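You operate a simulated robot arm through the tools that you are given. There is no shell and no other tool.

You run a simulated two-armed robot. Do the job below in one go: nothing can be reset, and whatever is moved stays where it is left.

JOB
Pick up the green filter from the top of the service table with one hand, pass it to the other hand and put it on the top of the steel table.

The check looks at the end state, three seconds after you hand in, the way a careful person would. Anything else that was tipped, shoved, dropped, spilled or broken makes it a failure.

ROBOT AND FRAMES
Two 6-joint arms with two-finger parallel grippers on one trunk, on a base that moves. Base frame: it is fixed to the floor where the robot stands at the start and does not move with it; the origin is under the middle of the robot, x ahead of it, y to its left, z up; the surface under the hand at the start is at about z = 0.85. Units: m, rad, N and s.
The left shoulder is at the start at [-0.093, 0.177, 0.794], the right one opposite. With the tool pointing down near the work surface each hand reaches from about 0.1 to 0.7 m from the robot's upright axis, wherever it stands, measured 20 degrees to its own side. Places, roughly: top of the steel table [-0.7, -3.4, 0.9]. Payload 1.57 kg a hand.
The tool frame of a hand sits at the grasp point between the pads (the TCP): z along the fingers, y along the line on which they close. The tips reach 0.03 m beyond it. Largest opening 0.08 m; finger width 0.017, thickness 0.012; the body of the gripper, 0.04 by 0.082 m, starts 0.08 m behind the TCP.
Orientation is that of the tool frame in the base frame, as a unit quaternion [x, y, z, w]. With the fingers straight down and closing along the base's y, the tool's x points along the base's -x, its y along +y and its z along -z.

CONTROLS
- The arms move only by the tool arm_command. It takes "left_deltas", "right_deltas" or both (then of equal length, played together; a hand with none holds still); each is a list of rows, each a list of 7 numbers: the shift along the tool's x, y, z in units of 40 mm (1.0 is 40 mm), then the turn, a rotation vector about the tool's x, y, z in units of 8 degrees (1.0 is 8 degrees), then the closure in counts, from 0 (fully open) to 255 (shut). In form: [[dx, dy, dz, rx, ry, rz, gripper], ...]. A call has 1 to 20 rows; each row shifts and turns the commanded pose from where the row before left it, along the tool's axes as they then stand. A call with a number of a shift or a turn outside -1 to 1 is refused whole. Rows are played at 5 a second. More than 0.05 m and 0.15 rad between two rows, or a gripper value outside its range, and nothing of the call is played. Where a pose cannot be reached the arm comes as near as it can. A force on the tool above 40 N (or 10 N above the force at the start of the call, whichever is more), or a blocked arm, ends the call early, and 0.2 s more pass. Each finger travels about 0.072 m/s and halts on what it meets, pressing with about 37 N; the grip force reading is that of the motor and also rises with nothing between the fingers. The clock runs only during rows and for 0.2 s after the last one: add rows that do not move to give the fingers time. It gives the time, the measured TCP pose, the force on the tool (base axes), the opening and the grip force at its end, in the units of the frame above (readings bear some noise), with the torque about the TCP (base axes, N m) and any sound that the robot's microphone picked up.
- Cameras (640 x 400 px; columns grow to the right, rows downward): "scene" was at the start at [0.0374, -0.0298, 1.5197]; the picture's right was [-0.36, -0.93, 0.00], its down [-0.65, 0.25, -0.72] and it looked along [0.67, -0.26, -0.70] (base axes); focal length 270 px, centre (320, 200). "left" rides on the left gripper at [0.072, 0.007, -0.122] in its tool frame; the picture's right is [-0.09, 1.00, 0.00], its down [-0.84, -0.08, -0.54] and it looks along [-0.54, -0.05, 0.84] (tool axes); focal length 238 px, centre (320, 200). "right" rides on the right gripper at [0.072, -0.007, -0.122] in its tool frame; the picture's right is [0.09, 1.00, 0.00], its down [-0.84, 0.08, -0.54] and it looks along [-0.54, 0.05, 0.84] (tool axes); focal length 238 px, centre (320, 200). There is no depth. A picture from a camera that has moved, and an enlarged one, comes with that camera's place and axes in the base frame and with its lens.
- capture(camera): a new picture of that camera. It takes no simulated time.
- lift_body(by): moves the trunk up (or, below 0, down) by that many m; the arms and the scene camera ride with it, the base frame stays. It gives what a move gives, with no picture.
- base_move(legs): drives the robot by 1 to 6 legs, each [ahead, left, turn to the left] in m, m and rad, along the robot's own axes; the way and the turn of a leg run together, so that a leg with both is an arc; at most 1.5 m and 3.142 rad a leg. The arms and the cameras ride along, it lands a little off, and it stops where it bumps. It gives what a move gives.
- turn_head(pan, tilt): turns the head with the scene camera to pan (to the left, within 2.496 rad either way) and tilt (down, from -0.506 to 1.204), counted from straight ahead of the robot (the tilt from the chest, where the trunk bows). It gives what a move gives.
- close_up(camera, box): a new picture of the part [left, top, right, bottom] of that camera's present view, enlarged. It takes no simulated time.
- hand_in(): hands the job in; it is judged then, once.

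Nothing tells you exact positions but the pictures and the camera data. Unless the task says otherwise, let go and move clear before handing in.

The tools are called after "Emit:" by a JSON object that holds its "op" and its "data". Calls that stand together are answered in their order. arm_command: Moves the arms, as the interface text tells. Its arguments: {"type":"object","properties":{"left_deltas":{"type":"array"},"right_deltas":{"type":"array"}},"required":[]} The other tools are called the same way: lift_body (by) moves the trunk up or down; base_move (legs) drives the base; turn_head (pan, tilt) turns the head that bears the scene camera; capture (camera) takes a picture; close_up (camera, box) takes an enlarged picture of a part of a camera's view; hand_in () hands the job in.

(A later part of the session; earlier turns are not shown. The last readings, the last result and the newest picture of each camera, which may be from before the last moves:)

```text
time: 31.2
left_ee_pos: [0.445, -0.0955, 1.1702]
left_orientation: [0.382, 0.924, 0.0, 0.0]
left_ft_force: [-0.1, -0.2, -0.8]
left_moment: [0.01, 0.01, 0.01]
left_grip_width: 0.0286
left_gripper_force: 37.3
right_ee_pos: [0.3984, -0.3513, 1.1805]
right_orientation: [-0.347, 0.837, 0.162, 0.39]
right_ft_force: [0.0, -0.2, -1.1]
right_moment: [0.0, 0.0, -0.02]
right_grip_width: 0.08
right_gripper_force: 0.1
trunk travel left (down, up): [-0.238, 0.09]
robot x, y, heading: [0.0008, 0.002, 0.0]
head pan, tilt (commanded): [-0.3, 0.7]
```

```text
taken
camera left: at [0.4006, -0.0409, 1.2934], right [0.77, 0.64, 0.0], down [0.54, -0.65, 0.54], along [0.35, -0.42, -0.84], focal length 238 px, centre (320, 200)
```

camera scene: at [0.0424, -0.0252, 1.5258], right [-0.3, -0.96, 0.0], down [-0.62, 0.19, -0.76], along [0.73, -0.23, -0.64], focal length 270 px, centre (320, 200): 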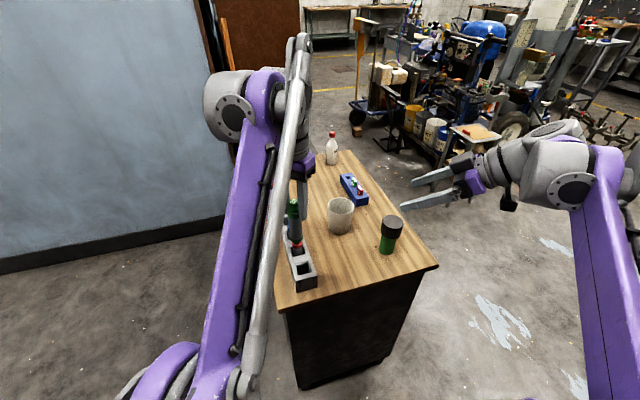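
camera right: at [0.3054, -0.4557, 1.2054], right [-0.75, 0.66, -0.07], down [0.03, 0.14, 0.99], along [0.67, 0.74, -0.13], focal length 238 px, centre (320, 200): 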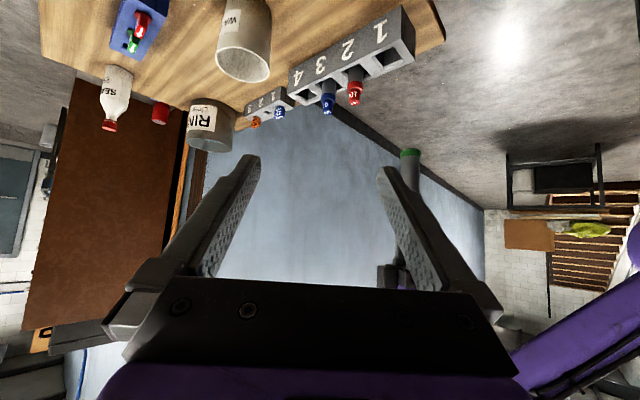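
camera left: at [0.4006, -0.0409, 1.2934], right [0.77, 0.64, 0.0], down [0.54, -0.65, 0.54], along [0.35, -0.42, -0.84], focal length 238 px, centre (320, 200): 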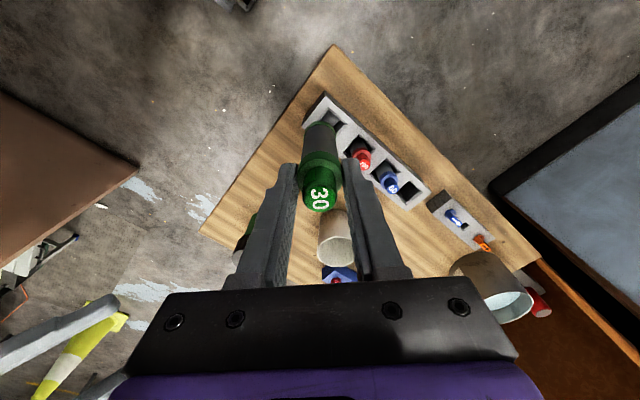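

The right hand turned as asked; the left stopped short because that height is at the edge of its reach, so its commanded pose needs pulling in. I bring the left back to about (0.43, -0.09, 1.155), with the filter still hanging straight.

Emit:
{"op": "arm_command", "data": {"left_deltas": [[0.403, -0.157, 0.417, 0, 0, 0, 255], [0.403, -0.157, 0.417, 0, 0, 0, 255], [0.403, -0.157, 0.417, 0, 0, 0, 255], [0, 0, 0, 0, 0, 0, 255], [0, 0, 0, 0, 0, 0, 255]]}}

Emit:
{"op": "capture", "data": {"camera": "right"}}

Emit:
{"op": "capture", "data": {"camera": "scene"}}

```text
time: 32.4
left_ee_pos: [0.3987, -0.0762, 1.1212]
left_orientation: [0.383, 0.924, 0.0, 0.0]
left_ft_force: [-0.1, -0.8, -0.7]
left_moment: [0.0, -0.02, 0.02]
left_grip_width: 0.0287
left_gripper_force: 37.2
right_ee_pos: [0.3982, -0.3506, 1.1823]
right_orientation: [-0.347, 0.837, 0.161, 0.39]
right_ft_force: [-0.7, 0.0, -0.5]
right_moment: [0.06, 0.0, 0.02]
right_grip_width: 0.08
right_gripper_force: 0.0
trunk travel left (down, up): [-0.238, 0.09]
robot x, y, heading: [0.0025, 0.0026, 0.0]
head pan, tilt (commanded): [-0.3, 0.7]
```

```text
taken
camera right: at [0.3053, -0.4556, 1.2054], right [-0.75, 0.66, -0.07], down [0.03, 0.14, 0.99], along [0.67, 0.74, -0.13], focal length 238 px, centre (320, 200)
```

right: 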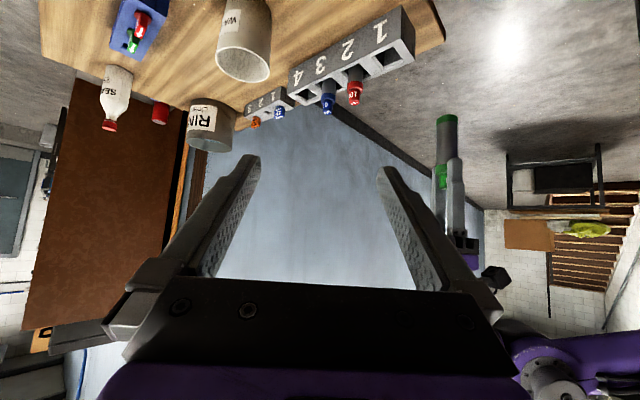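

```text
taken
camera scene: at [0.0422, -0.0251, 1.5258], right [-0.3, -0.96, 0.0], down [-0.62, 0.19, -0.77], along [0.73, -0.23, -0.64], focal length 270 px, centre (320, 200)
```

scene: 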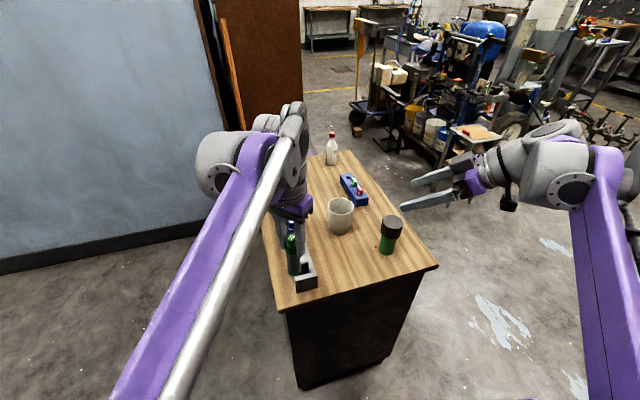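

The commanded pose had followed the arm, so the left hand is now at (0.399, -0.076, 1.121), fine but a little close in. I move it slightly out and up to (0.42, -0.09, 1.15) and bring the right hand, open, to a stand-off point behind the filter.

Emit:
{"op": "arm_command", "data": {"left_deltas": [[-0.31, 0.065, -0.36, 0, 0, 0, 255], [-0.31, 0.065, -0.36, 0, 0, 0, 255], [0, 0, 0, 0, 0, 0, 255], [0, 0, 0, 0, 0, 0, 255]]}}

Emit:
{"op": "arm_command", "data": {"right_deltas": [[-0.258, 0.705, 0.328, 0, 0, 0, 0], [-0.258, 0.705, 0.328, 0, 0, 0, 0], [-0.258, 0.705, 0.328, 0, 0, 0, 0], [-0.258, 0.705, 0.328, 0, 0, 0, 0], [-0.258, 0.705, 0.328, 0, 0, 0, 0], [-0.258, 0.705, 0.328, 0, 0, 0, 0], [0, 0, 0, 0, 0, 0, 0], [0, 0, 0, 0, 0, 0, 0]]}}

Emit:
{"op": "capture", "data": {"camera": "right"}}

Emit:
{"op": "capture", "data": {"camera": "scene"}}

Emit:
{"op": "capture", "data": {"camera": "left"}}

```text
time: 33.4
left_ee_pos: [0.4189, -0.0918, 1.1482]
left_orientation: [0.383, 0.924, -0.001, 0.001]
left_ft_force: [0.5, -0.3, -1.1]
left_moment: [-0.01, 0.0, 0.03]
left_grip_width: 0.0286
left_gripper_force: 36.7
right_ee_pos: [0.399, -0.3506, 1.1812]
right_orientation: [-0.347, 0.837, 0.162, 0.39]
right_ft_force: [-1.5, -0.2, 0.1]
right_moment: [0.01, -0.02, 0.0]
right_grip_width: 0.0803
right_gripper_force: 0.1
trunk travel left (down, up): [-0.238, 0.09]
robot x, y, heading: [0.0028, -0.0017, -0.001]
head pan, tilt (commanded): [-0.3, 0.7]
```

```text
time: 35.2
left_ee_pos: [0.4199, -0.0905, 1.1502]
left_orientation: [0.382, 0.924, 0.0, 0.0]
left_ft_force: [0.1, 0.5, -1.0]
left_moment: [0.01, -0.04, 0.01]
left_grip_width: 0.0284
left_gripper_force: 37.0
right_ee_pos: [0.3496, -0.1549, 1.1767]
right_orientation: [-0.347, 0.837, 0.162, 0.391]
right_ft_force: [0.8, -0.1, 0.0]
right_moment: [-0.03, -0.02, 0.0]
right_grip_width: 0.08
right_gripper_force: 0.1
trunk travel left (down, up): [-0.238, 0.09]
robot x, y, heading: [0.0031, -0.0008, 0.001]
head pan, tilt (commanded): [-0.3, 0.7]
```

```text
taken
camera right: at [0.2575, -0.2606, 1.2005], right [-0.75, 0.66, -0.07], down [0.03, 0.14, 0.99], along [0.67, 0.74, -0.13], focal length 238 px, centre (320, 200)
```

right: 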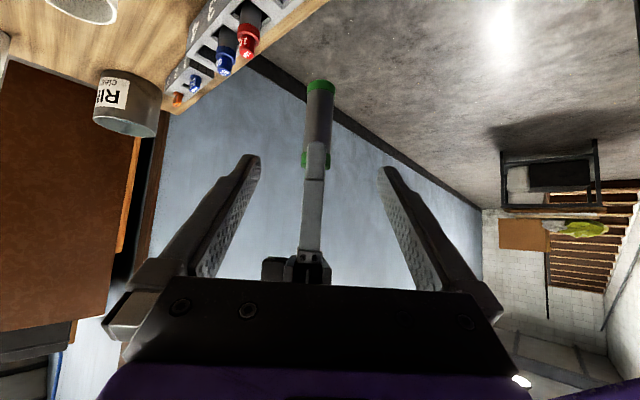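

```text
taken
camera scene: at [0.0421, -0.0251, 1.5258], right [-0.3, -0.96, 0.0], down [-0.62, 0.19, -0.77], along [0.73, -0.23, -0.64], focal length 270 px, centre (320, 200)
```

scene: 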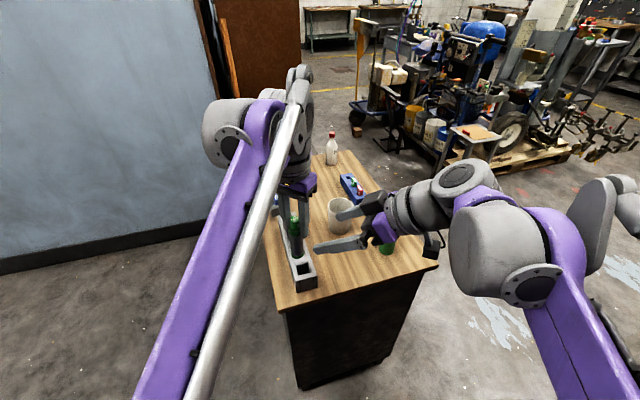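

```text
taken
camera left: at [0.3739, -0.0358, 1.2718], right [0.77, 0.64, 0.0], down [0.54, -0.65, 0.54], along [0.35, -0.42, -0.84], focal length 238 px, centre (320, 200)
```

left: 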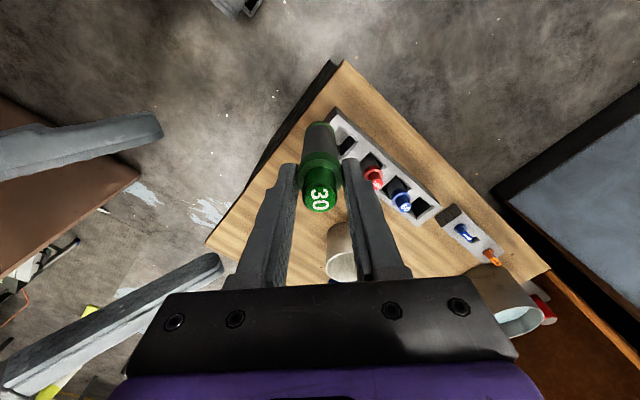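

The filter is centred between the open right fingers, with the near left finger passing between them as planned. I advance along the right tool's axis in two stages, checking in between.

Emit:
{"op": "arm_command", "data": {"right_deltas": [[0.05, -0.05, 0.55, 0, 0, 0, 0], [0.045, -0.057, 0.55, 0, 0, 0, 0], [0, 0, 0.55, 0, 0, 0, 0], [0, 0, 0.55, 0, 0, 0, 0], [0, 0, 0, 0, 0, 0, 0]]}}

Emit:
{"op": "capture", "data": {"camera": "right"}}

Emit:
{"op": "close_up", "data": {"camera": "scene", "box": [240, 140, 440, 290]}}

Emit:
{"op": "capture", "data": {"camera": "left"}}

```text
time: 36.4
left_ee_pos: [0.4182, -0.0912, 1.1496]
left_orientation: [0.382, 0.924, 0.0, 0.0]
left_ft_force: [-0.5, 0.1, -0.4]
left_moment: [0.01, 0.02, 0.0]
left_grip_width: 0.0286
left_gripper_force: 37.3
right_ee_pos: [0.401, -0.1159, 1.1212]
right_orientation: [-0.347, 0.838, 0.162, 0.39]
right_ft_force: [-0.4, 0.1, -0.3]
right_moment: [0.0, -0.02, 0.01]
right_grip_width: 0.08
right_gripper_force: 0.1
trunk travel left (down, up): [-0.238, 0.09]
robot x, y, heading: [0.0009, -0.0025, -0.0]
head pan, tilt (commanded): [-0.3, 0.7]
```

```text
taken
camera right: at [0.3079, -0.2202, 1.1444], right [-0.75, 0.66, -0.07], down [0.03, 0.14, 0.99], along [0.67, 0.74, -0.13], focal length 238 px, centre (320, 200)
```

right: 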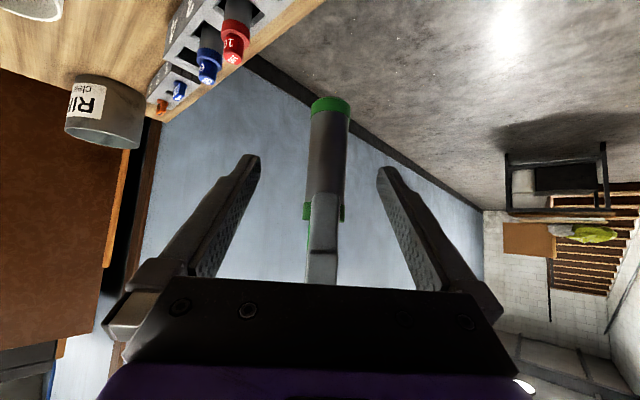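

```text
2.67 times, centred on (340, 215) of scene
camera zoom: at [0.042, -0.0252, 1.5258], right [-0.3, -0.96, 0.0], down [-0.62, 0.19, -0.77], along [0.73, -0.23, -0.64], focal length 720 px, centre (267, 160)
```

zoom: 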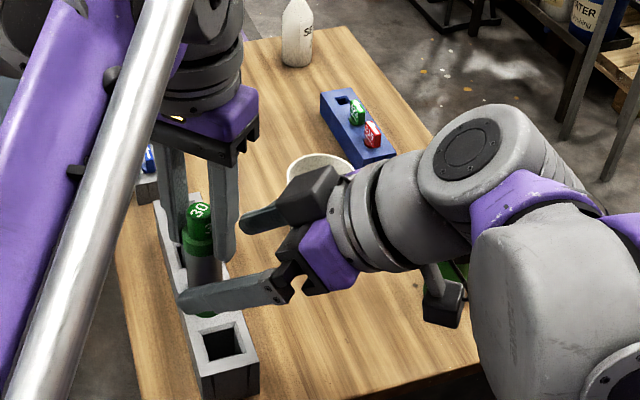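

```text
taken
camera left: at [0.3738, -0.0359, 1.2718], right [0.77, 0.64, 0.0], down [0.54, -0.65, 0.54], along [0.35, -0.42, -0.84], focal length 238 px, centre (320, 200)
```

left: 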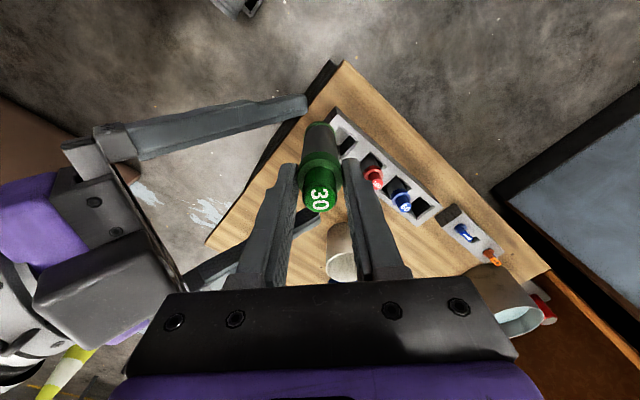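

The filter sits about 5 mm off centre for the right fingers, so I correct that and move on so the pads meet the grey body about 62 mm below the left grasp point. Then I check before closing.

Emit:
{"op": "arm_command", "data": {"right_deltas": [[0.03, 0.13, 0.2, 0, 0, 0, 0], [0.06, 0, 0.33, 0, 0, 0, 0], [0.065, 0, 0.33, 0, 0, 0, 0], [0, 0, 0, 0, 0, 0, 0]]}}

Emit:
{"op": "capture", "data": {"camera": "right"}}

Emit:
{"op": "close_up", "data": {"camera": "scene", "box": [240, 140, 440, 290]}}

Emit:
{"op": "capture", "data": {"camera": "left"}}

```text
time: 37.4
left_ee_pos: [0.4178, -0.0905, 1.1478]
left_orientation: [0.383, 0.924, 0.0, 0.0]
left_ft_force: [-1.0, 0.0, 0.2]
left_moment: [-0.01, -0.02, 0.02]
left_grip_width: 0.0284
left_gripper_force: 37.0
right_ee_pos: [0.4116, -0.0979, 1.0933]
right_orientation: [-0.346, 0.838, 0.161, 0.39]
right_ft_force: [0.8, -0.4, -0.7]
right_moment: [0.02, -0.01, -0.01]
right_grip_width: 0.0801
right_gripper_force: 0.0
trunk travel left (down, up): [-0.238, 0.09]
robot x, y, heading: [0.0018, 0.0007, 0.001]
head pan, tilt (commanded): [-0.3, 0.7]
```

```text
taken
camera right: at [0.3185, -0.2027, 1.1171], right [-0.75, 0.66, -0.07], down [0.03, 0.14, 0.99], along [0.67, 0.74, -0.13], focal length 238 px, centre (320, 200)
```

right: 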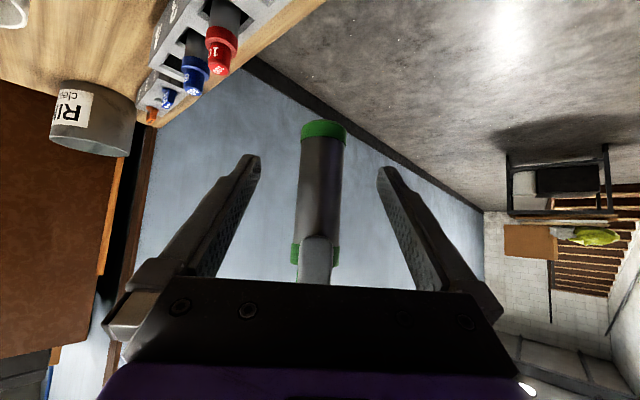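

```text
2.67 times, centred on (340, 215) of scene
camera zoom: at [0.0422, -0.0252, 1.5258], right [-0.3, -0.96, 0.0], down [-0.62, 0.19, -0.77], along [0.73, -0.23, -0.64], focal length 720 px, centre (267, 160)
```

zoom: 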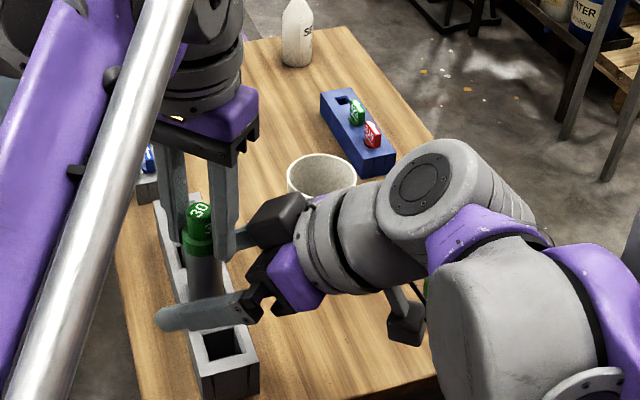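

```text
taken
camera left: at [0.3739, -0.0359, 1.2718], right [0.77, 0.64, 0.0], down [0.54, -0.65, 0.54], along [0.35, -0.42, -0.84], focal length 238 px, centre (320, 200)
```

left: 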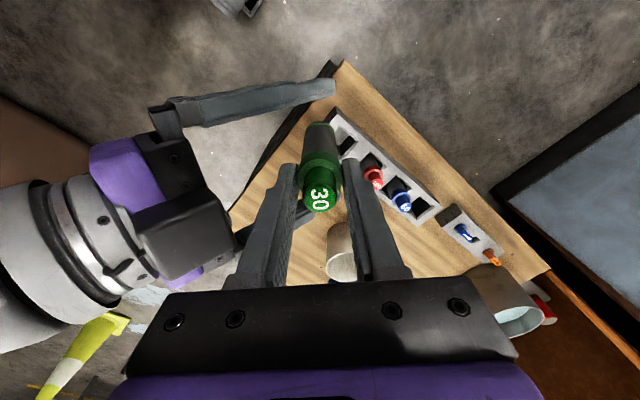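

The filter is centred within about 1 mm between the right fingers and the left finger passes freely between them. I close the right hand while the left holds on.

Emit:
{"op": "arm_command", "data": {"right_deltas": [[0, 0, 0, 0, 0, 0, 80], [0, 0, 0, 0, 0, 0, 140], [0, 0, 0, 0, 0, 0, 255], [0, 0, 0, 0, 0, 0, 255], [0, 0, 0, 0, 0, 0, 255], [0, 0, 0, 0, 0, 0, 255]], "left_deltas": [[0, 0, 0, 0, 0, 0, 255], [0, 0, 0, 0, 0, 0, 255], [0, 0, 0, 0, 0, 0, 255], [0, 0, 0, 0, 0, 0, 255], [0, 0, 0, 0, 0, 0, 255], [0, 0, 0, 0, 0, 0, 255]]}}

Emit:
{"op": "capture", "data": {"camera": "right"}}

Emit:
{"op": "close_up", "data": {"camera": "scene", "box": [240, 140, 440, 290]}}

Emit:
{"op": "capture", "data": {"camera": "left"}}

```text
time: 38.8
left_ee_pos: [0.42, -0.091, 1.1488]
left_orientation: [0.382, 0.924, 0.0, 0.001]
left_ft_force: [1.0, 0.3, 1.2]
left_moment: [-0.63, -0.26, -0.08]
left_grip_width: 0.0286
left_gripper_force: 36.9
right_ee_pos: [0.413, -0.0979, 1.0943]
right_orientation: [-0.347, 0.837, 0.162, 0.39]
right_ft_force: [-1.8, 0.2, -0.6]
right_moment: [0.6, 0.14, 0.05]
right_grip_width: 0.0283
right_gripper_force: 36.9
trunk travel left (down, up): [-0.238, 0.09]
robot x, y, heading: [0.0012, -0.0005, 0.001]
head pan, tilt (commanded): [-0.3, 0.7]
```

```text
taken
camera right: at [0.3185, -0.2026, 1.1172], right [-0.75, 0.66, -0.07], down [0.03, 0.14, 0.99], along [0.67, 0.74, -0.13], focal length 238 px, centre (320, 200)
```

right: 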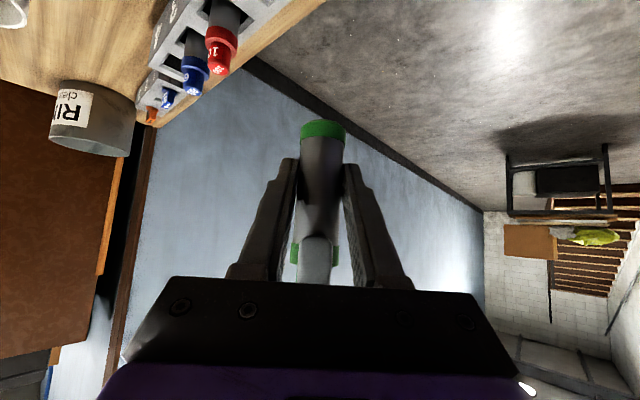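

```text
2.67 times, centred on (340, 215) of scene
camera zoom: at [0.0423, -0.0252, 1.5258], right [-0.3, -0.96, 0.0], down [-0.62, 0.19, -0.76], along [0.73, -0.23, -0.64], focal length 720 px, centre (267, 160)
```

zoom: 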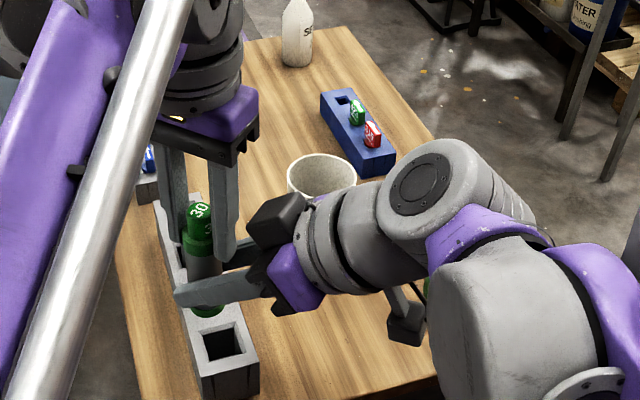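

```text
taken
camera left: at [0.3741, -0.036, 1.2717], right [0.77, 0.64, 0.0], down [0.54, -0.65, 0.54], along [0.35, -0.42, -0.84], focal length 238 px, centre (320, 200)
```

left: 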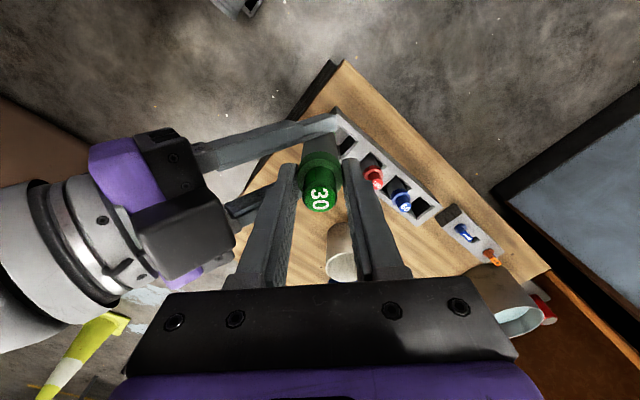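

Both hands now hold the filter (28.3 mm on the body, 37 N). I open the left only partway, so its near finger stays off the right palm, and then check that the right hand holds.

Emit:
{"op": "arm_command", "data": {"left_deltas": [[0, 0, 0, 0, 0, 0, 140], [0, 0, 0, 0, 0, 0, 110], [0, 0, 0, 0, 0, 0, 110], [0, 0, 0, 0, 0, 0, 110], [0, 0, 0, 0, 0, 0, 110]], "right_deltas": [[0, 0, 0, 0, 0, 0, 255], [0, 0, 0, 0, 0, 0, 255], [0, 0, 0, 0, 0, 0, 255], [0, 0, 0, 0, 0, 0, 255], [0, 0, 0, 0, 0, 0, 255]]}}

Emit:
{"op": "capture", "data": {"camera": "right"}}

Emit:
{"op": "close_up", "data": {"camera": "scene", "box": [240, 140, 440, 290]}}

Emit:
{"op": "capture", "data": {"camera": "left"}}

```text
time: 40.0
left_ee_pos: [0.4188, -0.0909, 1.1477]
left_orientation: [0.383, 0.924, 0.001, 0.0]
left_ft_force: [-0.1, -0.4, 0.1]
left_moment: [0.0, 0.0, 0.02]
left_grip_width: 0.0454
left_gripper_force: 0.1
right_ee_pos: [0.4111, -0.0981, 1.0935]
right_orientation: [-0.347, 0.837, 0.162, 0.39]
right_ft_force: [0.3, -0.5, -0.1]
right_moment: [-0.01, 0.02, -0.02]
right_grip_width: 0.0285
right_gripper_force: 36.4
trunk travel left (down, up): [-0.238, 0.09]
robot x, y, heading: [-0.002, 0.0021, 0.001]
head pan, tilt (commanded): [-0.3, 0.7]
```

```text
taken
camera right: at [0.3185, -0.2027, 1.1172], right [-0.75, 0.66, -0.07], down [0.03, 0.14, 0.99], along [0.67, 0.74, -0.13], focal length 238 px, centre (320, 200)
```

right: 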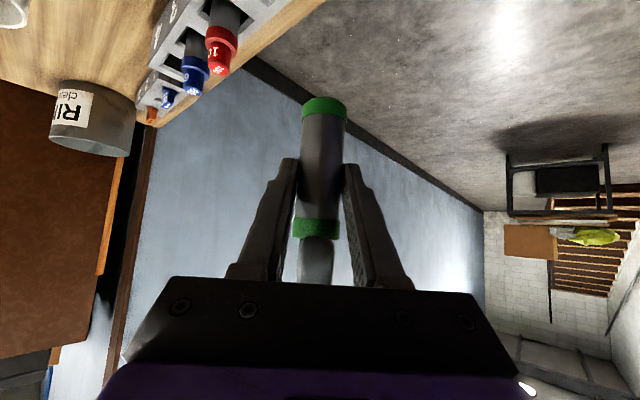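

```text
2.67 times, centred on (340, 215) of scene
camera zoom: at [0.0423, -0.0252, 1.5258], right [-0.3, -0.96, 0.0], down [-0.62, 0.19, -0.76], along [0.73, -0.23, -0.64], focal length 720 px, centre (267, 160)
```

zoom: 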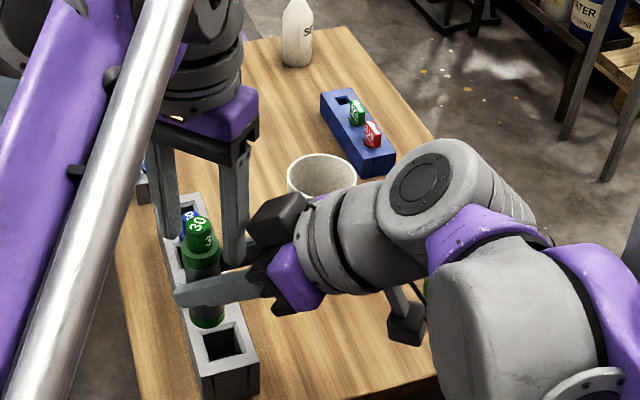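

```text
taken
camera left: at [0.3741, -0.0359, 1.2717], right [0.77, 0.64, 0.0], down [0.54, -0.65, 0.54], along [0.35, -0.42, -0.84], focal length 238 px, centre (320, 200)
```

left: 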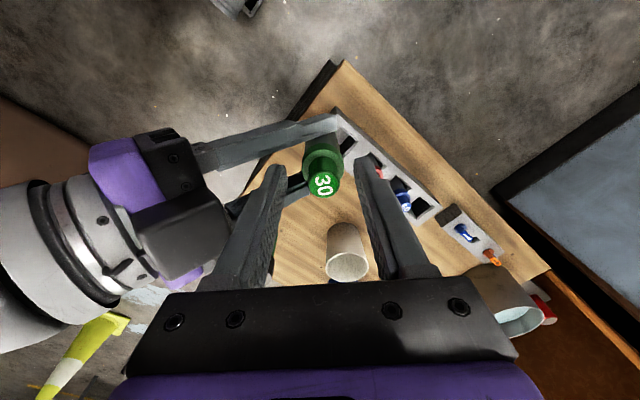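

The right hand has it alone now, but the filter seems to have slid down about 15 mm in the right fingers. I hold still briefly and look again to see whether it keeps slipping.

Emit:
{"op": "arm_command", "data": {"right_deltas": [[0, 0, 0, 0, 0, 0, 255], [0, 0, 0, 0, 0, 0, 255]]}}

Emit:
{"op": "capture", "data": {"camera": "right"}}

Emit:
{"op": "close_up", "data": {"camera": "right", "box": [240, 80, 400, 290]}}

Emit:
{"op": "close_up", "data": {"camera": "left", "box": [180, 80, 420, 290]}}

```text
time: 40.6
left_ee_pos: [0.4191, -0.0913, 1.1485]
left_orientation: [0.383, 0.924, 0.0, 0.0]
left_ft_force: [0.5, 0.1, 0.4]
left_moment: [0.0, 0.01, 0.0]
left_grip_width: 0.0455
left_gripper_force: 0.0
right_ee_pos: [0.411, -0.0966, 1.0933]
right_orientation: [-0.347, 0.837, 0.162, 0.39]
right_ft_force: [0.2, -0.2, -0.2]
right_moment: [0.01, 0.03, 0.0]
right_grip_width: 0.0286
right_gripper_force: 37.2
trunk travel left (down, up): [-0.238, 0.09]
robot x, y, heading: [0.0005, -0.0013, 0.001]
head pan, tilt (commanded): [-0.3, 0.7]
```

```text
taken
camera right: at [0.3185, -0.2027, 1.1172], right [-0.75, 0.66, -0.07], down [0.03, 0.14, 0.99], along [0.67, 0.74, -0.13], focal length 238 px, centre (320, 200)
```

right: 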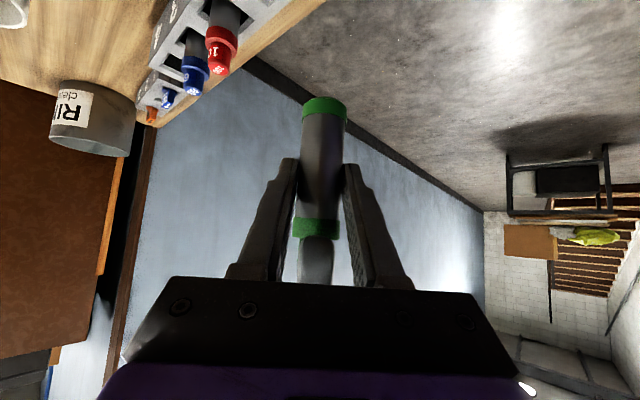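

```text
1.90 times, centred on (320, 185) of right
camera zoom: at [0.3185, -0.2027, 1.1172], right [-0.75, 0.66, -0.07], down [0.03, 0.14, 0.99], along [0.67, 0.74, -0.13], focal length 454 px, centre (320, 229)
```

zoom: 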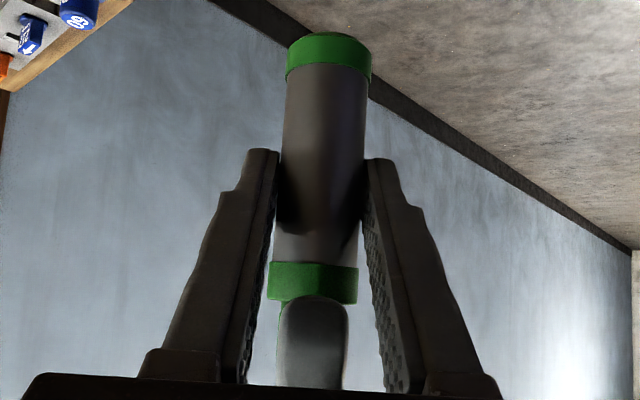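

```text
1.90 times, centred on (300, 185) of left
camera zoom: at [0.3741, -0.0359, 1.2717], right [0.77, 0.64, 0.0], down [0.54, -0.65, 0.54], along [0.35, -0.42, -0.84], focal length 454 px, centre (358, 229)
```

zoom: 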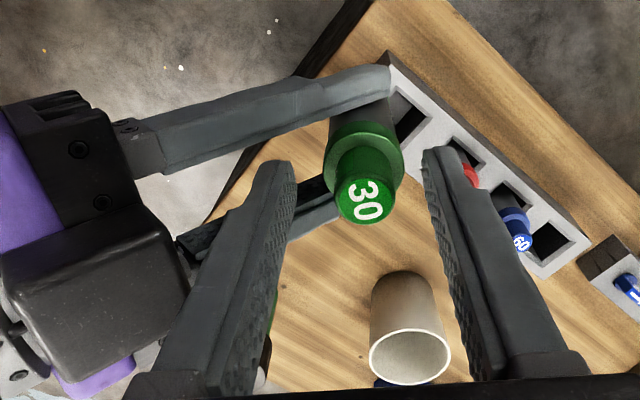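

The grip is steady now: same picture, 37 N, filter upright with its bottom at about z = 1.03. I lower the right hand 45 mm to draw the filter out from between the left fingers, then move the left hand away to the left.

Emit:
{"op": "arm_command", "data": {"right_deltas": [[0.22, 0, 0.184, 0, 0, 0, 255], [0.22, 0, 0.184, 0, 0, 0, 255], [0.22, 0, 0.184, 0, 0, 0, 255], [0.22, 0, 0.184, 0, 0, 0, 255], [0, 0, 0, 0, 0, 0, 255]]}}

Emit:
{"op": "capture", "data": {"camera": "right"}}

Emit:
{"op": "capture", "data": {"camera": "left"}}

Emit:
{"op": "close_up", "data": {"camera": "scene", "box": [240, 140, 440, 290]}}

```text
time: 41.8
left_ee_pos: [0.4191, -0.0911, 1.1488]
left_orientation: [0.383, 0.924, 0.0, 0.0]
left_ft_force: [0.0, -0.1, -0.6]
left_moment: [0.01, 0.01, -0.03]
left_grip_width: 0.0457
left_gripper_force: 0.1
right_ee_pos: [0.4115, -0.0977, 1.0462]
right_orientation: [-0.347, 0.837, 0.161, 0.391]
right_ft_force: [0.5, -0.4, -0.4]
right_moment: [0.0, 0.01, -0.03]
right_grip_width: 0.0286
right_gripper_force: 36.3
trunk travel left (down, up): [-0.238, 0.09]
robot x, y, heading: [-0.002, 0.0006, -0.005]
head pan, tilt (commanded): [-0.3, 0.7]
```

```text
taken
camera right: at [0.3188, -0.2019, 1.0696], right [-0.75, 0.66, -0.07], down [0.03, 0.14, 0.99], along [0.67, 0.74, -0.13], focal length 238 px, centre (320, 200)
```

right: 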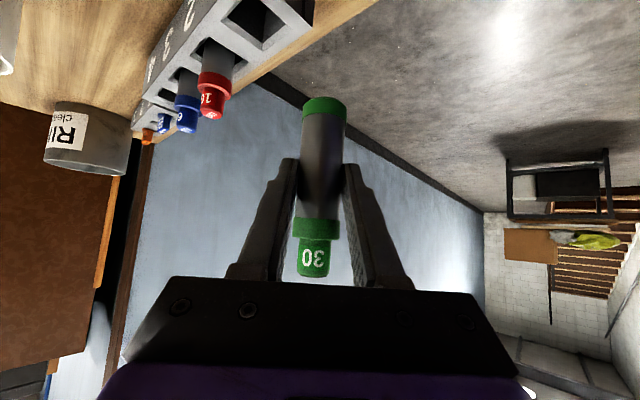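

```text
taken
camera left: at [0.374, -0.0359, 1.2718], right [0.77, 0.64, 0.0], down [0.54, -0.65, 0.54], along [0.35, -0.42, -0.84], focal length 238 px, centre (320, 200)
```

left: 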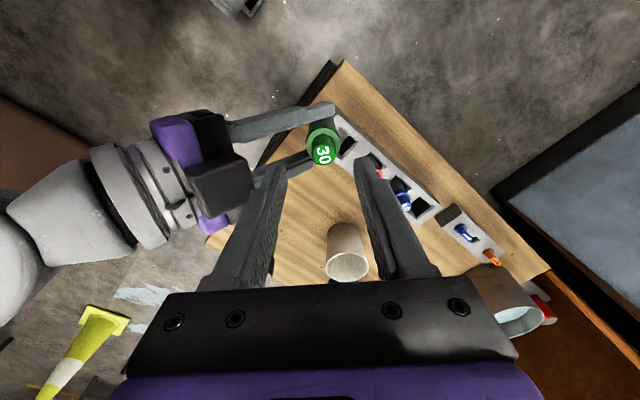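

```text
2.67 times, centred on (340, 215) of scene
camera zoom: at [0.0422, -0.0252, 1.5258], right [-0.3, -0.96, 0.0], down [-0.62, 0.19, -0.77], along [0.73, -0.23, -0.64], focal length 720 px, centre (267, 160)
```

zoom: 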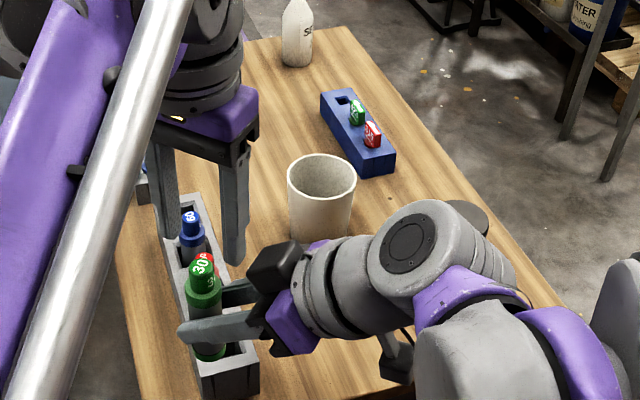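

The filter is free of the left hand and steady in the right. I move the left hand off to the left and back.

Emit:
{"op": "arm_command", "data": {"left_deltas": [[0.672, 0.46, -0.05, 0, 0, 0, 110], [0.672, 0.46, -0.05, 0, 0, 0, 110], [0.672, 0.46, -0.05, 0, 0, 0, 110], [0.672, 0.46, -0.05, 0, 0, 0, 110], [0.672, 0.46, -0.05, 0, 0, 0, 110], [0, 0, 0, 0, 0, 0, 110]]}}

Emit:
{"op": "turn_head", "data": {"pan": 0.0, "tilt": 1.2}}

Emit:
{"op": "capture", "data": {"camera": "scene"}}

Emit:
{"op": "turn_head", "data": {"pan": -1.0, "tilt": 0.9}}

Emit:
{"op": "capture", "data": {"camera": "scene"}}

```text
time: 43.2
left_ee_pos: [0.3915, 0.0704, 1.1592]
left_orientation: [0.383, 0.924, 0.0, 0.0]
left_ft_force: [-0.2, -0.1, 0.2]
left_moment: [0.03, 0.01, 0.03]
left_grip_width: 0.0456
left_gripper_force: 0.1
right_ee_pos: [0.4114, -0.0965, 1.0458]
right_orientation: [-0.346, 0.838, 0.162, 0.39]
right_ft_force: [0.4, -0.3, 0.7]
right_moment: [0.02, 0.03, -0.01]
right_grip_width: 0.0287
right_gripper_force: 37.0
trunk travel left (down, up): [-0.238, 0.09]
robot x, y, heading: [-0.0031, 0.0019, 0.003]
head pan, tilt (commanded): [-0.3, 0.7]
```

```text
time: 44.2
left_ee_pos: [0.3893, 0.0717, 1.1596]
left_orientation: [0.383, 0.924, 0.0, 0.0]
left_ft_force: [0.3, -0.2, -0.3]
left_moment: [-0.02, -0.02, 0.01]
left_grip_width: 0.0454
left_gripper_force: 0.0
right_ee_pos: [0.4118, -0.0961, 1.0443]
right_orientation: [-0.346, 0.838, 0.161, 0.39]
right_ft_force: [0.5, 0.1, -0.7]
right_moment: [-0.03, 0.02, -0.03]
right_grip_width: 0.0283
right_gripper_force: 37.3
trunk travel left (down, up): [-0.238, 0.09]
robot x, y, heading: [0.001, -0.0007, -0.002]
head pan, tilt (commanded): [0.0, 1.201]
```

```text
taken
camera scene: at [0.0171, -0.0002, 1.4899], right [0.0, -1.0, 0.0], down [-0.93, 0.0, -0.36], along [0.36, 0.0, -0.93], focal length 270 px, centre (320, 200)
```

scene: 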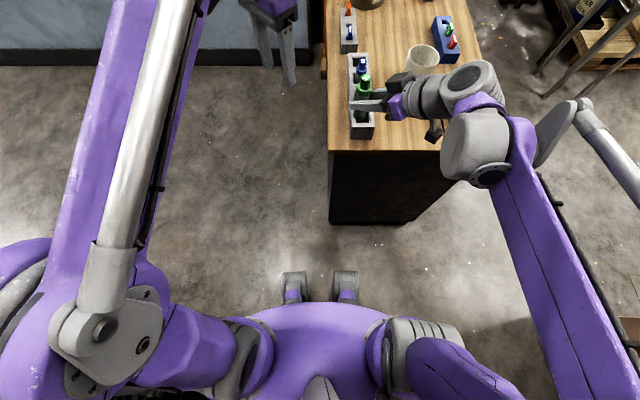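

```text
time: 45.4
left_ee_pos: [0.3908, 0.0704, 1.1602]
left_orientation: [0.383, 0.924, 0.0, -0.001]
left_ft_force: [-0.2, 1.1, 0.2]
left_moment: [0.0, 0.0, 0.0]
left_grip_width: 0.0455
left_gripper_force: 0.2
right_ee_pos: [0.4116, -0.0976, 1.045]
right_orientation: [-0.347, 0.838, 0.161, 0.39]
right_ft_force: [0.0, -0.1, -0.5]
right_moment: [0.0, 0.01, 0.02]
right_grip_width: 0.0285
right_gripper_force: 37.4
trunk travel left (down, up): [-0.238, 0.09]
robot x, y, heading: [0.0, -0.0001, 0.0]
head pan, tilt (commanded): [-1.0, 0.901]
```

```text
taken
camera scene: at [0.002, -0.0636, 1.5097], right [-0.84, -0.54, 0.0], down [-0.42, 0.66, -0.62], along [0.34, -0.52, -0.78], focal length 270 px, centre (320, 200)
```

scene: 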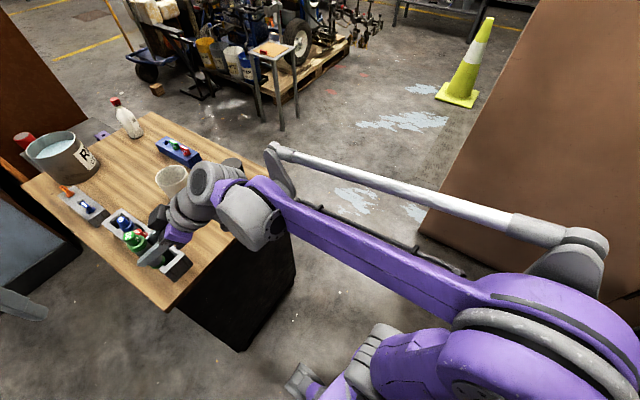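

The left hand is clear and the right holds the filter well, though the right elbow now sticks out to the right and rear. I'll raise the trunk for height over the table and reach both hands forward to tuck the elbows in.

Emit:
{"op": "lift_body", "data": {"by": 0.08}}

Emit:
{"op": "arm_command", "data": {"right_deltas": [[-0.2, -0.25, 0.3, 0, 0, 0, 255], [-0.27, -0.4, 0.34, 0, 0, 0, 255], [-0.27, -0.4, 0.34, 0, 0, 0, 255], [-0.27, -0.4, 0.34, 0, 0, 0, 255], [-0.27, -0.4, 0.34, 0, 0, 0, 255], [0, 0, 0, 0, 0, 0, 255]]}}

Emit:
{"op": "capture", "data": {"camera": "right"}}

Emit:
{"op": "turn_head", "data": {"pan": 0.0, "tilt": 1.2}}

Emit:
{"op": "capture", "data": {"camera": "scene"}}

```text
time: 46.6
left_ee_pos: [0.3887, 0.0718, 1.2397]
left_orientation: [0.383, 0.924, 0.0, 0.0]
left_ft_force: [-0.1, -0.6, -0.1]
left_moment: [0.04, -0.02, -0.02]
left_grip_width: 0.0457
left_gripper_force: 0.1
right_ee_pos: [0.4103, -0.0974, 1.1258]
right_orientation: [-0.347, 0.837, 0.162, 0.39]
right_ft_force: [0.2, 1.1, -0.9]
right_moment: [0.01, -0.02, 0.0]
right_grip_width: 0.0283
right_gripper_force: 36.7
trunk travel left (down, up): [-0.318, 0.01]
robot x, y, heading: [-0.0021, 0.0027, 0.001]
head pan, tilt (commanded): [-1.0, 0.901]
```

```text
time: 48.0
left_ee_pos: [0.3892, 0.0709, 1.2392]
left_orientation: [0.383, 0.924, 0.0, 0.0]
left_ft_force: [1.2, 0.2, 0.1]
left_moment: [-0.01, 0.01, 0.03]
left_grip_width: 0.0457
left_gripper_force: 0.1
right_ee_pos: [0.5212, -0.0924, 1.1202]
right_orientation: [-0.347, 0.837, 0.162, 0.39]
right_ft_force: [0.1, 0.7, 0.0]
right_moment: [0.01, 0.01, -0.01]
right_grip_width: 0.0283
right_gripper_force: 36.9
trunk travel left (down, up): [-0.318, 0.01]
robot x, y, heading: [0.0005, -0.0036, 0.001]
head pan, tilt (commanded): [-1.0, 0.901]
```

```text
taken
camera right: at [0.4287, -0.197, 1.1446], right [-0.75, 0.66, -0.07], down [0.03, 0.14, 0.99], along [0.67, 0.74, -0.13], focal length 238 px, centre (320, 200)
```

right: 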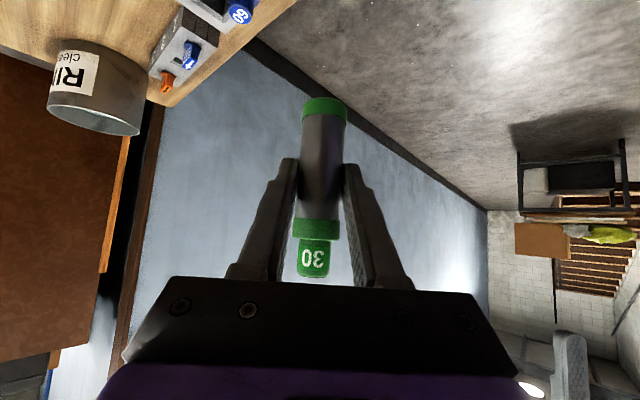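

```text
time: 49.3
left_ee_pos: [0.3896, 0.0703, 1.24]
left_orientation: [0.383, 0.924, 0.0, 0.0]
left_ft_force: [0.8, -0.3, -0.2]
left_moment: [0.01, 0.05, 0.02]
left_grip_width: 0.0454
left_gripper_force: 0.1
right_ee_pos: [0.522, -0.092, 1.1204]
right_orientation: [-0.347, 0.837, 0.161, 0.391]
right_ft_force: [0.2, -0.1, -0.9]
right_moment: [-0.02, 0.0, -0.03]
right_grip_width: 0.0284
right_gripper_force: 37.1
trunk travel left (down, up): [-0.318, 0.01]
robot x, y, heading: [0.0008, -0.0005, 0.004]
head pan, tilt (commanded): [0.0, 1.201]
```

```text
taken
camera scene: at [0.0143, -0.0002, 1.5758], right [0.0, -1.0, 0.0], down [-0.93, 0.0, -0.36], along [0.36, 0.0, -0.93], focal length 270 px, centre (320, 200)
```

scene: 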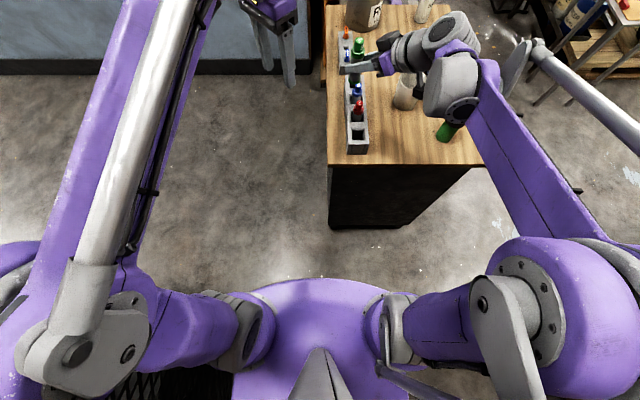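

The right elbow is still wide, so I turn the right hand about the vertical to point straight ahead, keeping the filter upright. Then I reach both hands further forward, over and past the table objects at z above 1.05.

Emit:
{"op": "arm_command", "data": {"right_deltas": [[0.719, 0, 0.602, 0, 0, 0, 255]]}}

```text
time: 49.7
left_ee_pos: [0.3908, 0.0709, 1.2385]
left_orientation: [0.383, 0.924, 0.0, 0.0]
left_ft_force: [-0.7, -1.2, 0.8]
left_moment: [-0.03, 0.0, -0.01]
left_grip_width: 0.0456
left_gripper_force: 0.0
right_ee_pos: [0.5238, -0.092, 1.0842]
right_orientation: [-0.347, 0.837, 0.162, 0.39]
right_ft_force: [-0.5, 0.5, -0.3]
right_moment: [-0.02, 0.01, 0.04]
right_grip_width: 0.0283
right_gripper_force: 37.1
trunk travel left (down, up): [-0.318, 0.01]
robot x, y, heading: [-0.0023, 0.0022, 0.0]
head pan, tilt (commanded): [0.0, 1.201]
```

I put that first row's turn into the shift slots by mistake, so the hand dipped 36 mm but stayed clear (filter bottom about 1.02, red filter top 0.967). I undo the dip and then turn in the proper slots.

Emit:
{"op": "arm_command", "data": {"right_deltas": [[-0.719, 0, -0.602, 0, 0, 0, 255], [0, 0, 0, 0.719, 0, 0.602, 255], [0, 0, 0, 0.719, 0, 0.602, 255], [0, 0, 0, 0.719, 0, 0.602, 255], [0, 0, 0, 0.719, 0, 0.602, 255], [0, 0, 0, 0.719, 0, 0.602, 255], [0, 0, 0, 0.719, 0, 0.602, 255], [0, 0, 0, 0, 0, 0, 255]]}}

Emit:
{"op": "capture", "data": {"camera": "right"}}

Emit:
{"op": "capture", "data": {"camera": "scene"}}

```text
time: 51.5
left_ee_pos: [0.3896, 0.07, 1.2385]
left_orientation: [0.382, 0.924, 0.0, 0.0]
left_ft_force: [0.4, 0.1, -0.1]
left_moment: [-0.02, 0.0, -0.03]
left_grip_width: 0.0454
left_gripper_force: 0.1
right_ee_pos: [0.5234, -0.092, 1.1217]
right_orientation: [0.0, 0.906, -0.001, 0.423]
right_ft_force: [-0.2, 0.2, -0.7]
right_moment: [0.01, 0.03, -0.01]
right_grip_width: 0.0283
right_gripper_force: 37.2
trunk travel left (down, up): [-0.318, 0.01]
robot x, y, heading: [-0.0023, -0.0025, 0.003]
head pan, tilt (commanded): [0.0, 1.201]
```

```text
taken
camera right: at [0.3839, -0.0988, 1.1461], right [-0.06, 1.0, -0.07], down [0.12, 0.08, 0.99], along [0.99, 0.05, -0.13], focal length 238 px, centre (320, 200)
```

right: 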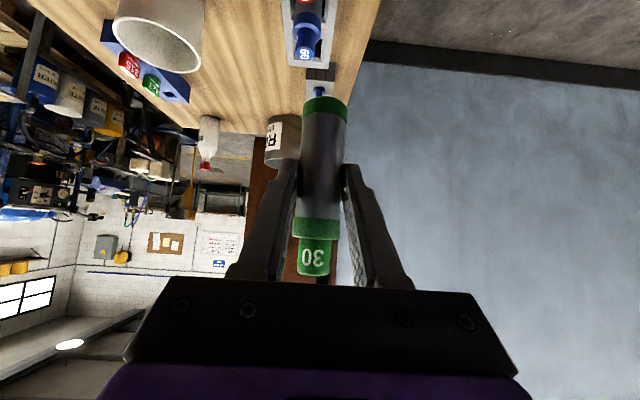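

```text
taken
camera scene: at [0.0142, -0.0003, 1.5758], right [0.0, -1.0, 0.0], down [-0.93, 0.0, -0.36], along [0.36, 0.0, -0.93], focal length 270 px, centre (320, 200)
```

scene: 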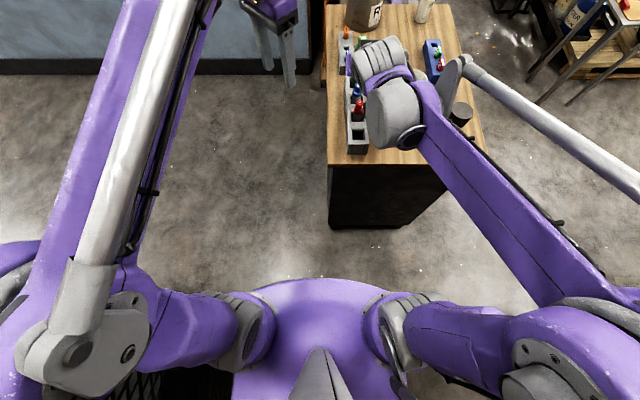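

The filter stayed upright through the turn. Now I reach both hands forward together.

Emit:
{"op": "arm_command", "data": {"right_deltas": [[-0.364, -0.458, 0.239, 0, 0, 0, 255], [-0.364, -0.458, 0.239, 0, 0, 0, 255], [-0.364, -0.458, 0.239, 0, 0, 0, 255], [-0.364, -0.458, 0.239, 0, 0, 0, 255], [-0.364, -0.458, 0.239, 0, 0, 0, 255], [-0.364, -0.458, 0.239, 0, 0, 0, 255], [0, 0, 0, 0, 0, 0, 255]], "left_deltas": [[-0.177, 0.472, 0.167, 0, 0, 0, 110], [-0.177, 0.472, 0.167, 0, 0, 0, 110], [-0.177, 0.472, 0.167, 0, 0, 0, 110], [-0.177, 0.472, 0.167, 0, 0, 0, 110], [-0.177, 0.472, 0.167, 0, 0, 0, 110], [-0.177, 0.472, 0.167, 0, 0, 0, 110], [0, 0, 0, 0, 0, 0, 110]]}}

Emit:
{"op": "capture", "data": {"camera": "right"}}

Emit:
{"op": "capture", "data": {"camera": "scene"}}

Emit:
{"op": "turn_head", "data": {"pan": -1.3, "tilt": 0.9}}

Emit:
{"op": "capture", "data": {"camera": "scene"}}

```text
time: 53.1
left_ee_pos: [0.499, 0.1215, 1.1962]
left_orientation: [0.382, 0.924, 0.0, 0.0]
left_ft_force: [-0.6, -0.1, 0.4]
left_moment: [0.01, -0.01, 0.0]
left_grip_width: 0.0456
left_gripper_force: 0.0
right_ee_pos: [0.6236, -0.2014, 1.1551]
right_orientation: [0.0, 0.906, 0.0, 0.423]
right_ft_force: [0.4, 0.2, -0.9]
right_moment: [0.02, 0.01, 0.04]
right_grip_width: 0.0281
right_gripper_force: 36.5
trunk travel left (down, up): [-0.318, 0.01]
robot x, y, heading: [0.0013, -0.0003, 0.002]
head pan, tilt (commanded): [0.0, 1.201]
```

```text
taken
camera right: at [0.4848, -0.2091, 1.1793], right [-0.06, 1.0, -0.07], down [0.12, 0.08, 0.99], along [0.99, 0.05, -0.13], focal length 238 px, centre (320, 200)
```

right: 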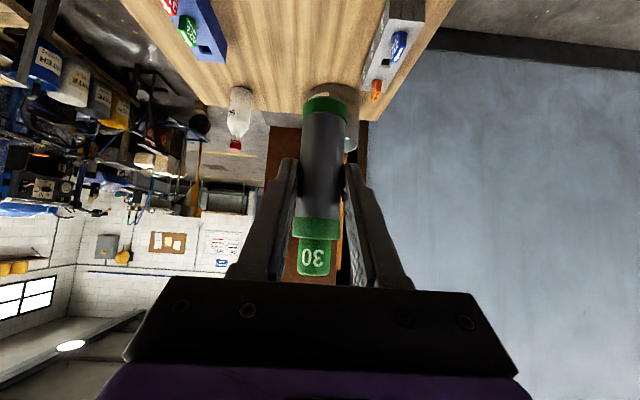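

```text
taken
camera scene: at [0.0133, 0.0, 1.5758], right [0.0, -1.0, 0.0], down [-0.93, 0.0, -0.36], along [0.36, 0.0, -0.93], focal length 270 px, centre (320, 200)
```

scene: 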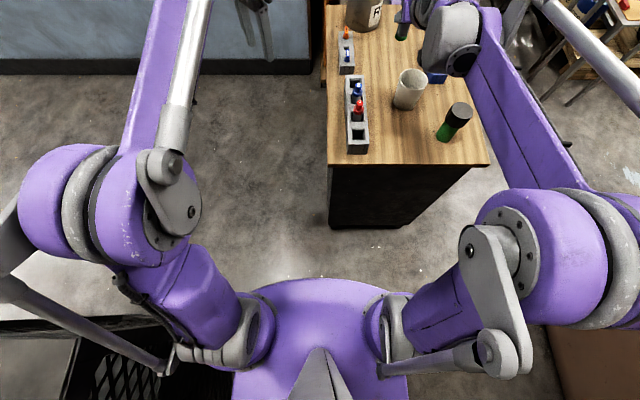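

```text
time: 54.5
left_ee_pos: [0.4996, 0.1211, 1.1961]
left_orientation: [0.383, 0.924, -0.001, 0.0]
left_ft_force: [-0.4, 1.1, 0.5]
left_moment: [-0.02, 0.01, 0.02]
left_grip_width: 0.0457
left_gripper_force: 0.1
right_ee_pos: [0.6242, -0.2013, 1.1557]
right_orientation: [0.001, 0.906, -0.001, 0.422]
right_ft_force: [-0.2, 0.9, -0.6]
right_moment: [0.04, 0.0, 0.03]
right_grip_width: 0.0289
right_gripper_force: 37.2
trunk travel left (down, up): [-0.318, 0.01]
robot x, y, heading: [-0.0012, -0.0009, 0.002]
head pan, tilt (commanded): [-1.3, 0.901]
```

```text
taken
camera scene: at [-0.0214, -0.0729, 1.5956], right [-0.96, -0.27, 0.0], down [-0.21, 0.76, -0.62], along [0.17, -0.6, -0.78], focal length 270 px, centre (320, 200)
```

scene: 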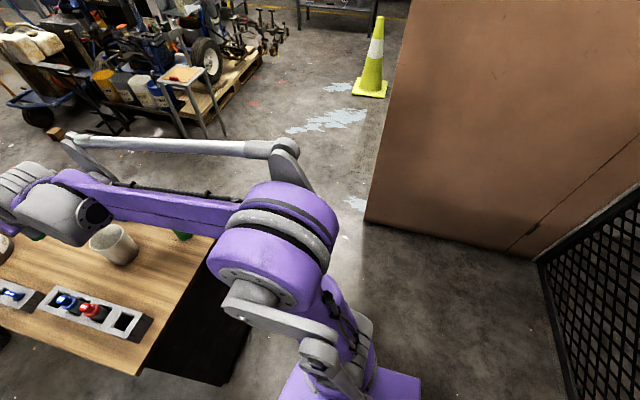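

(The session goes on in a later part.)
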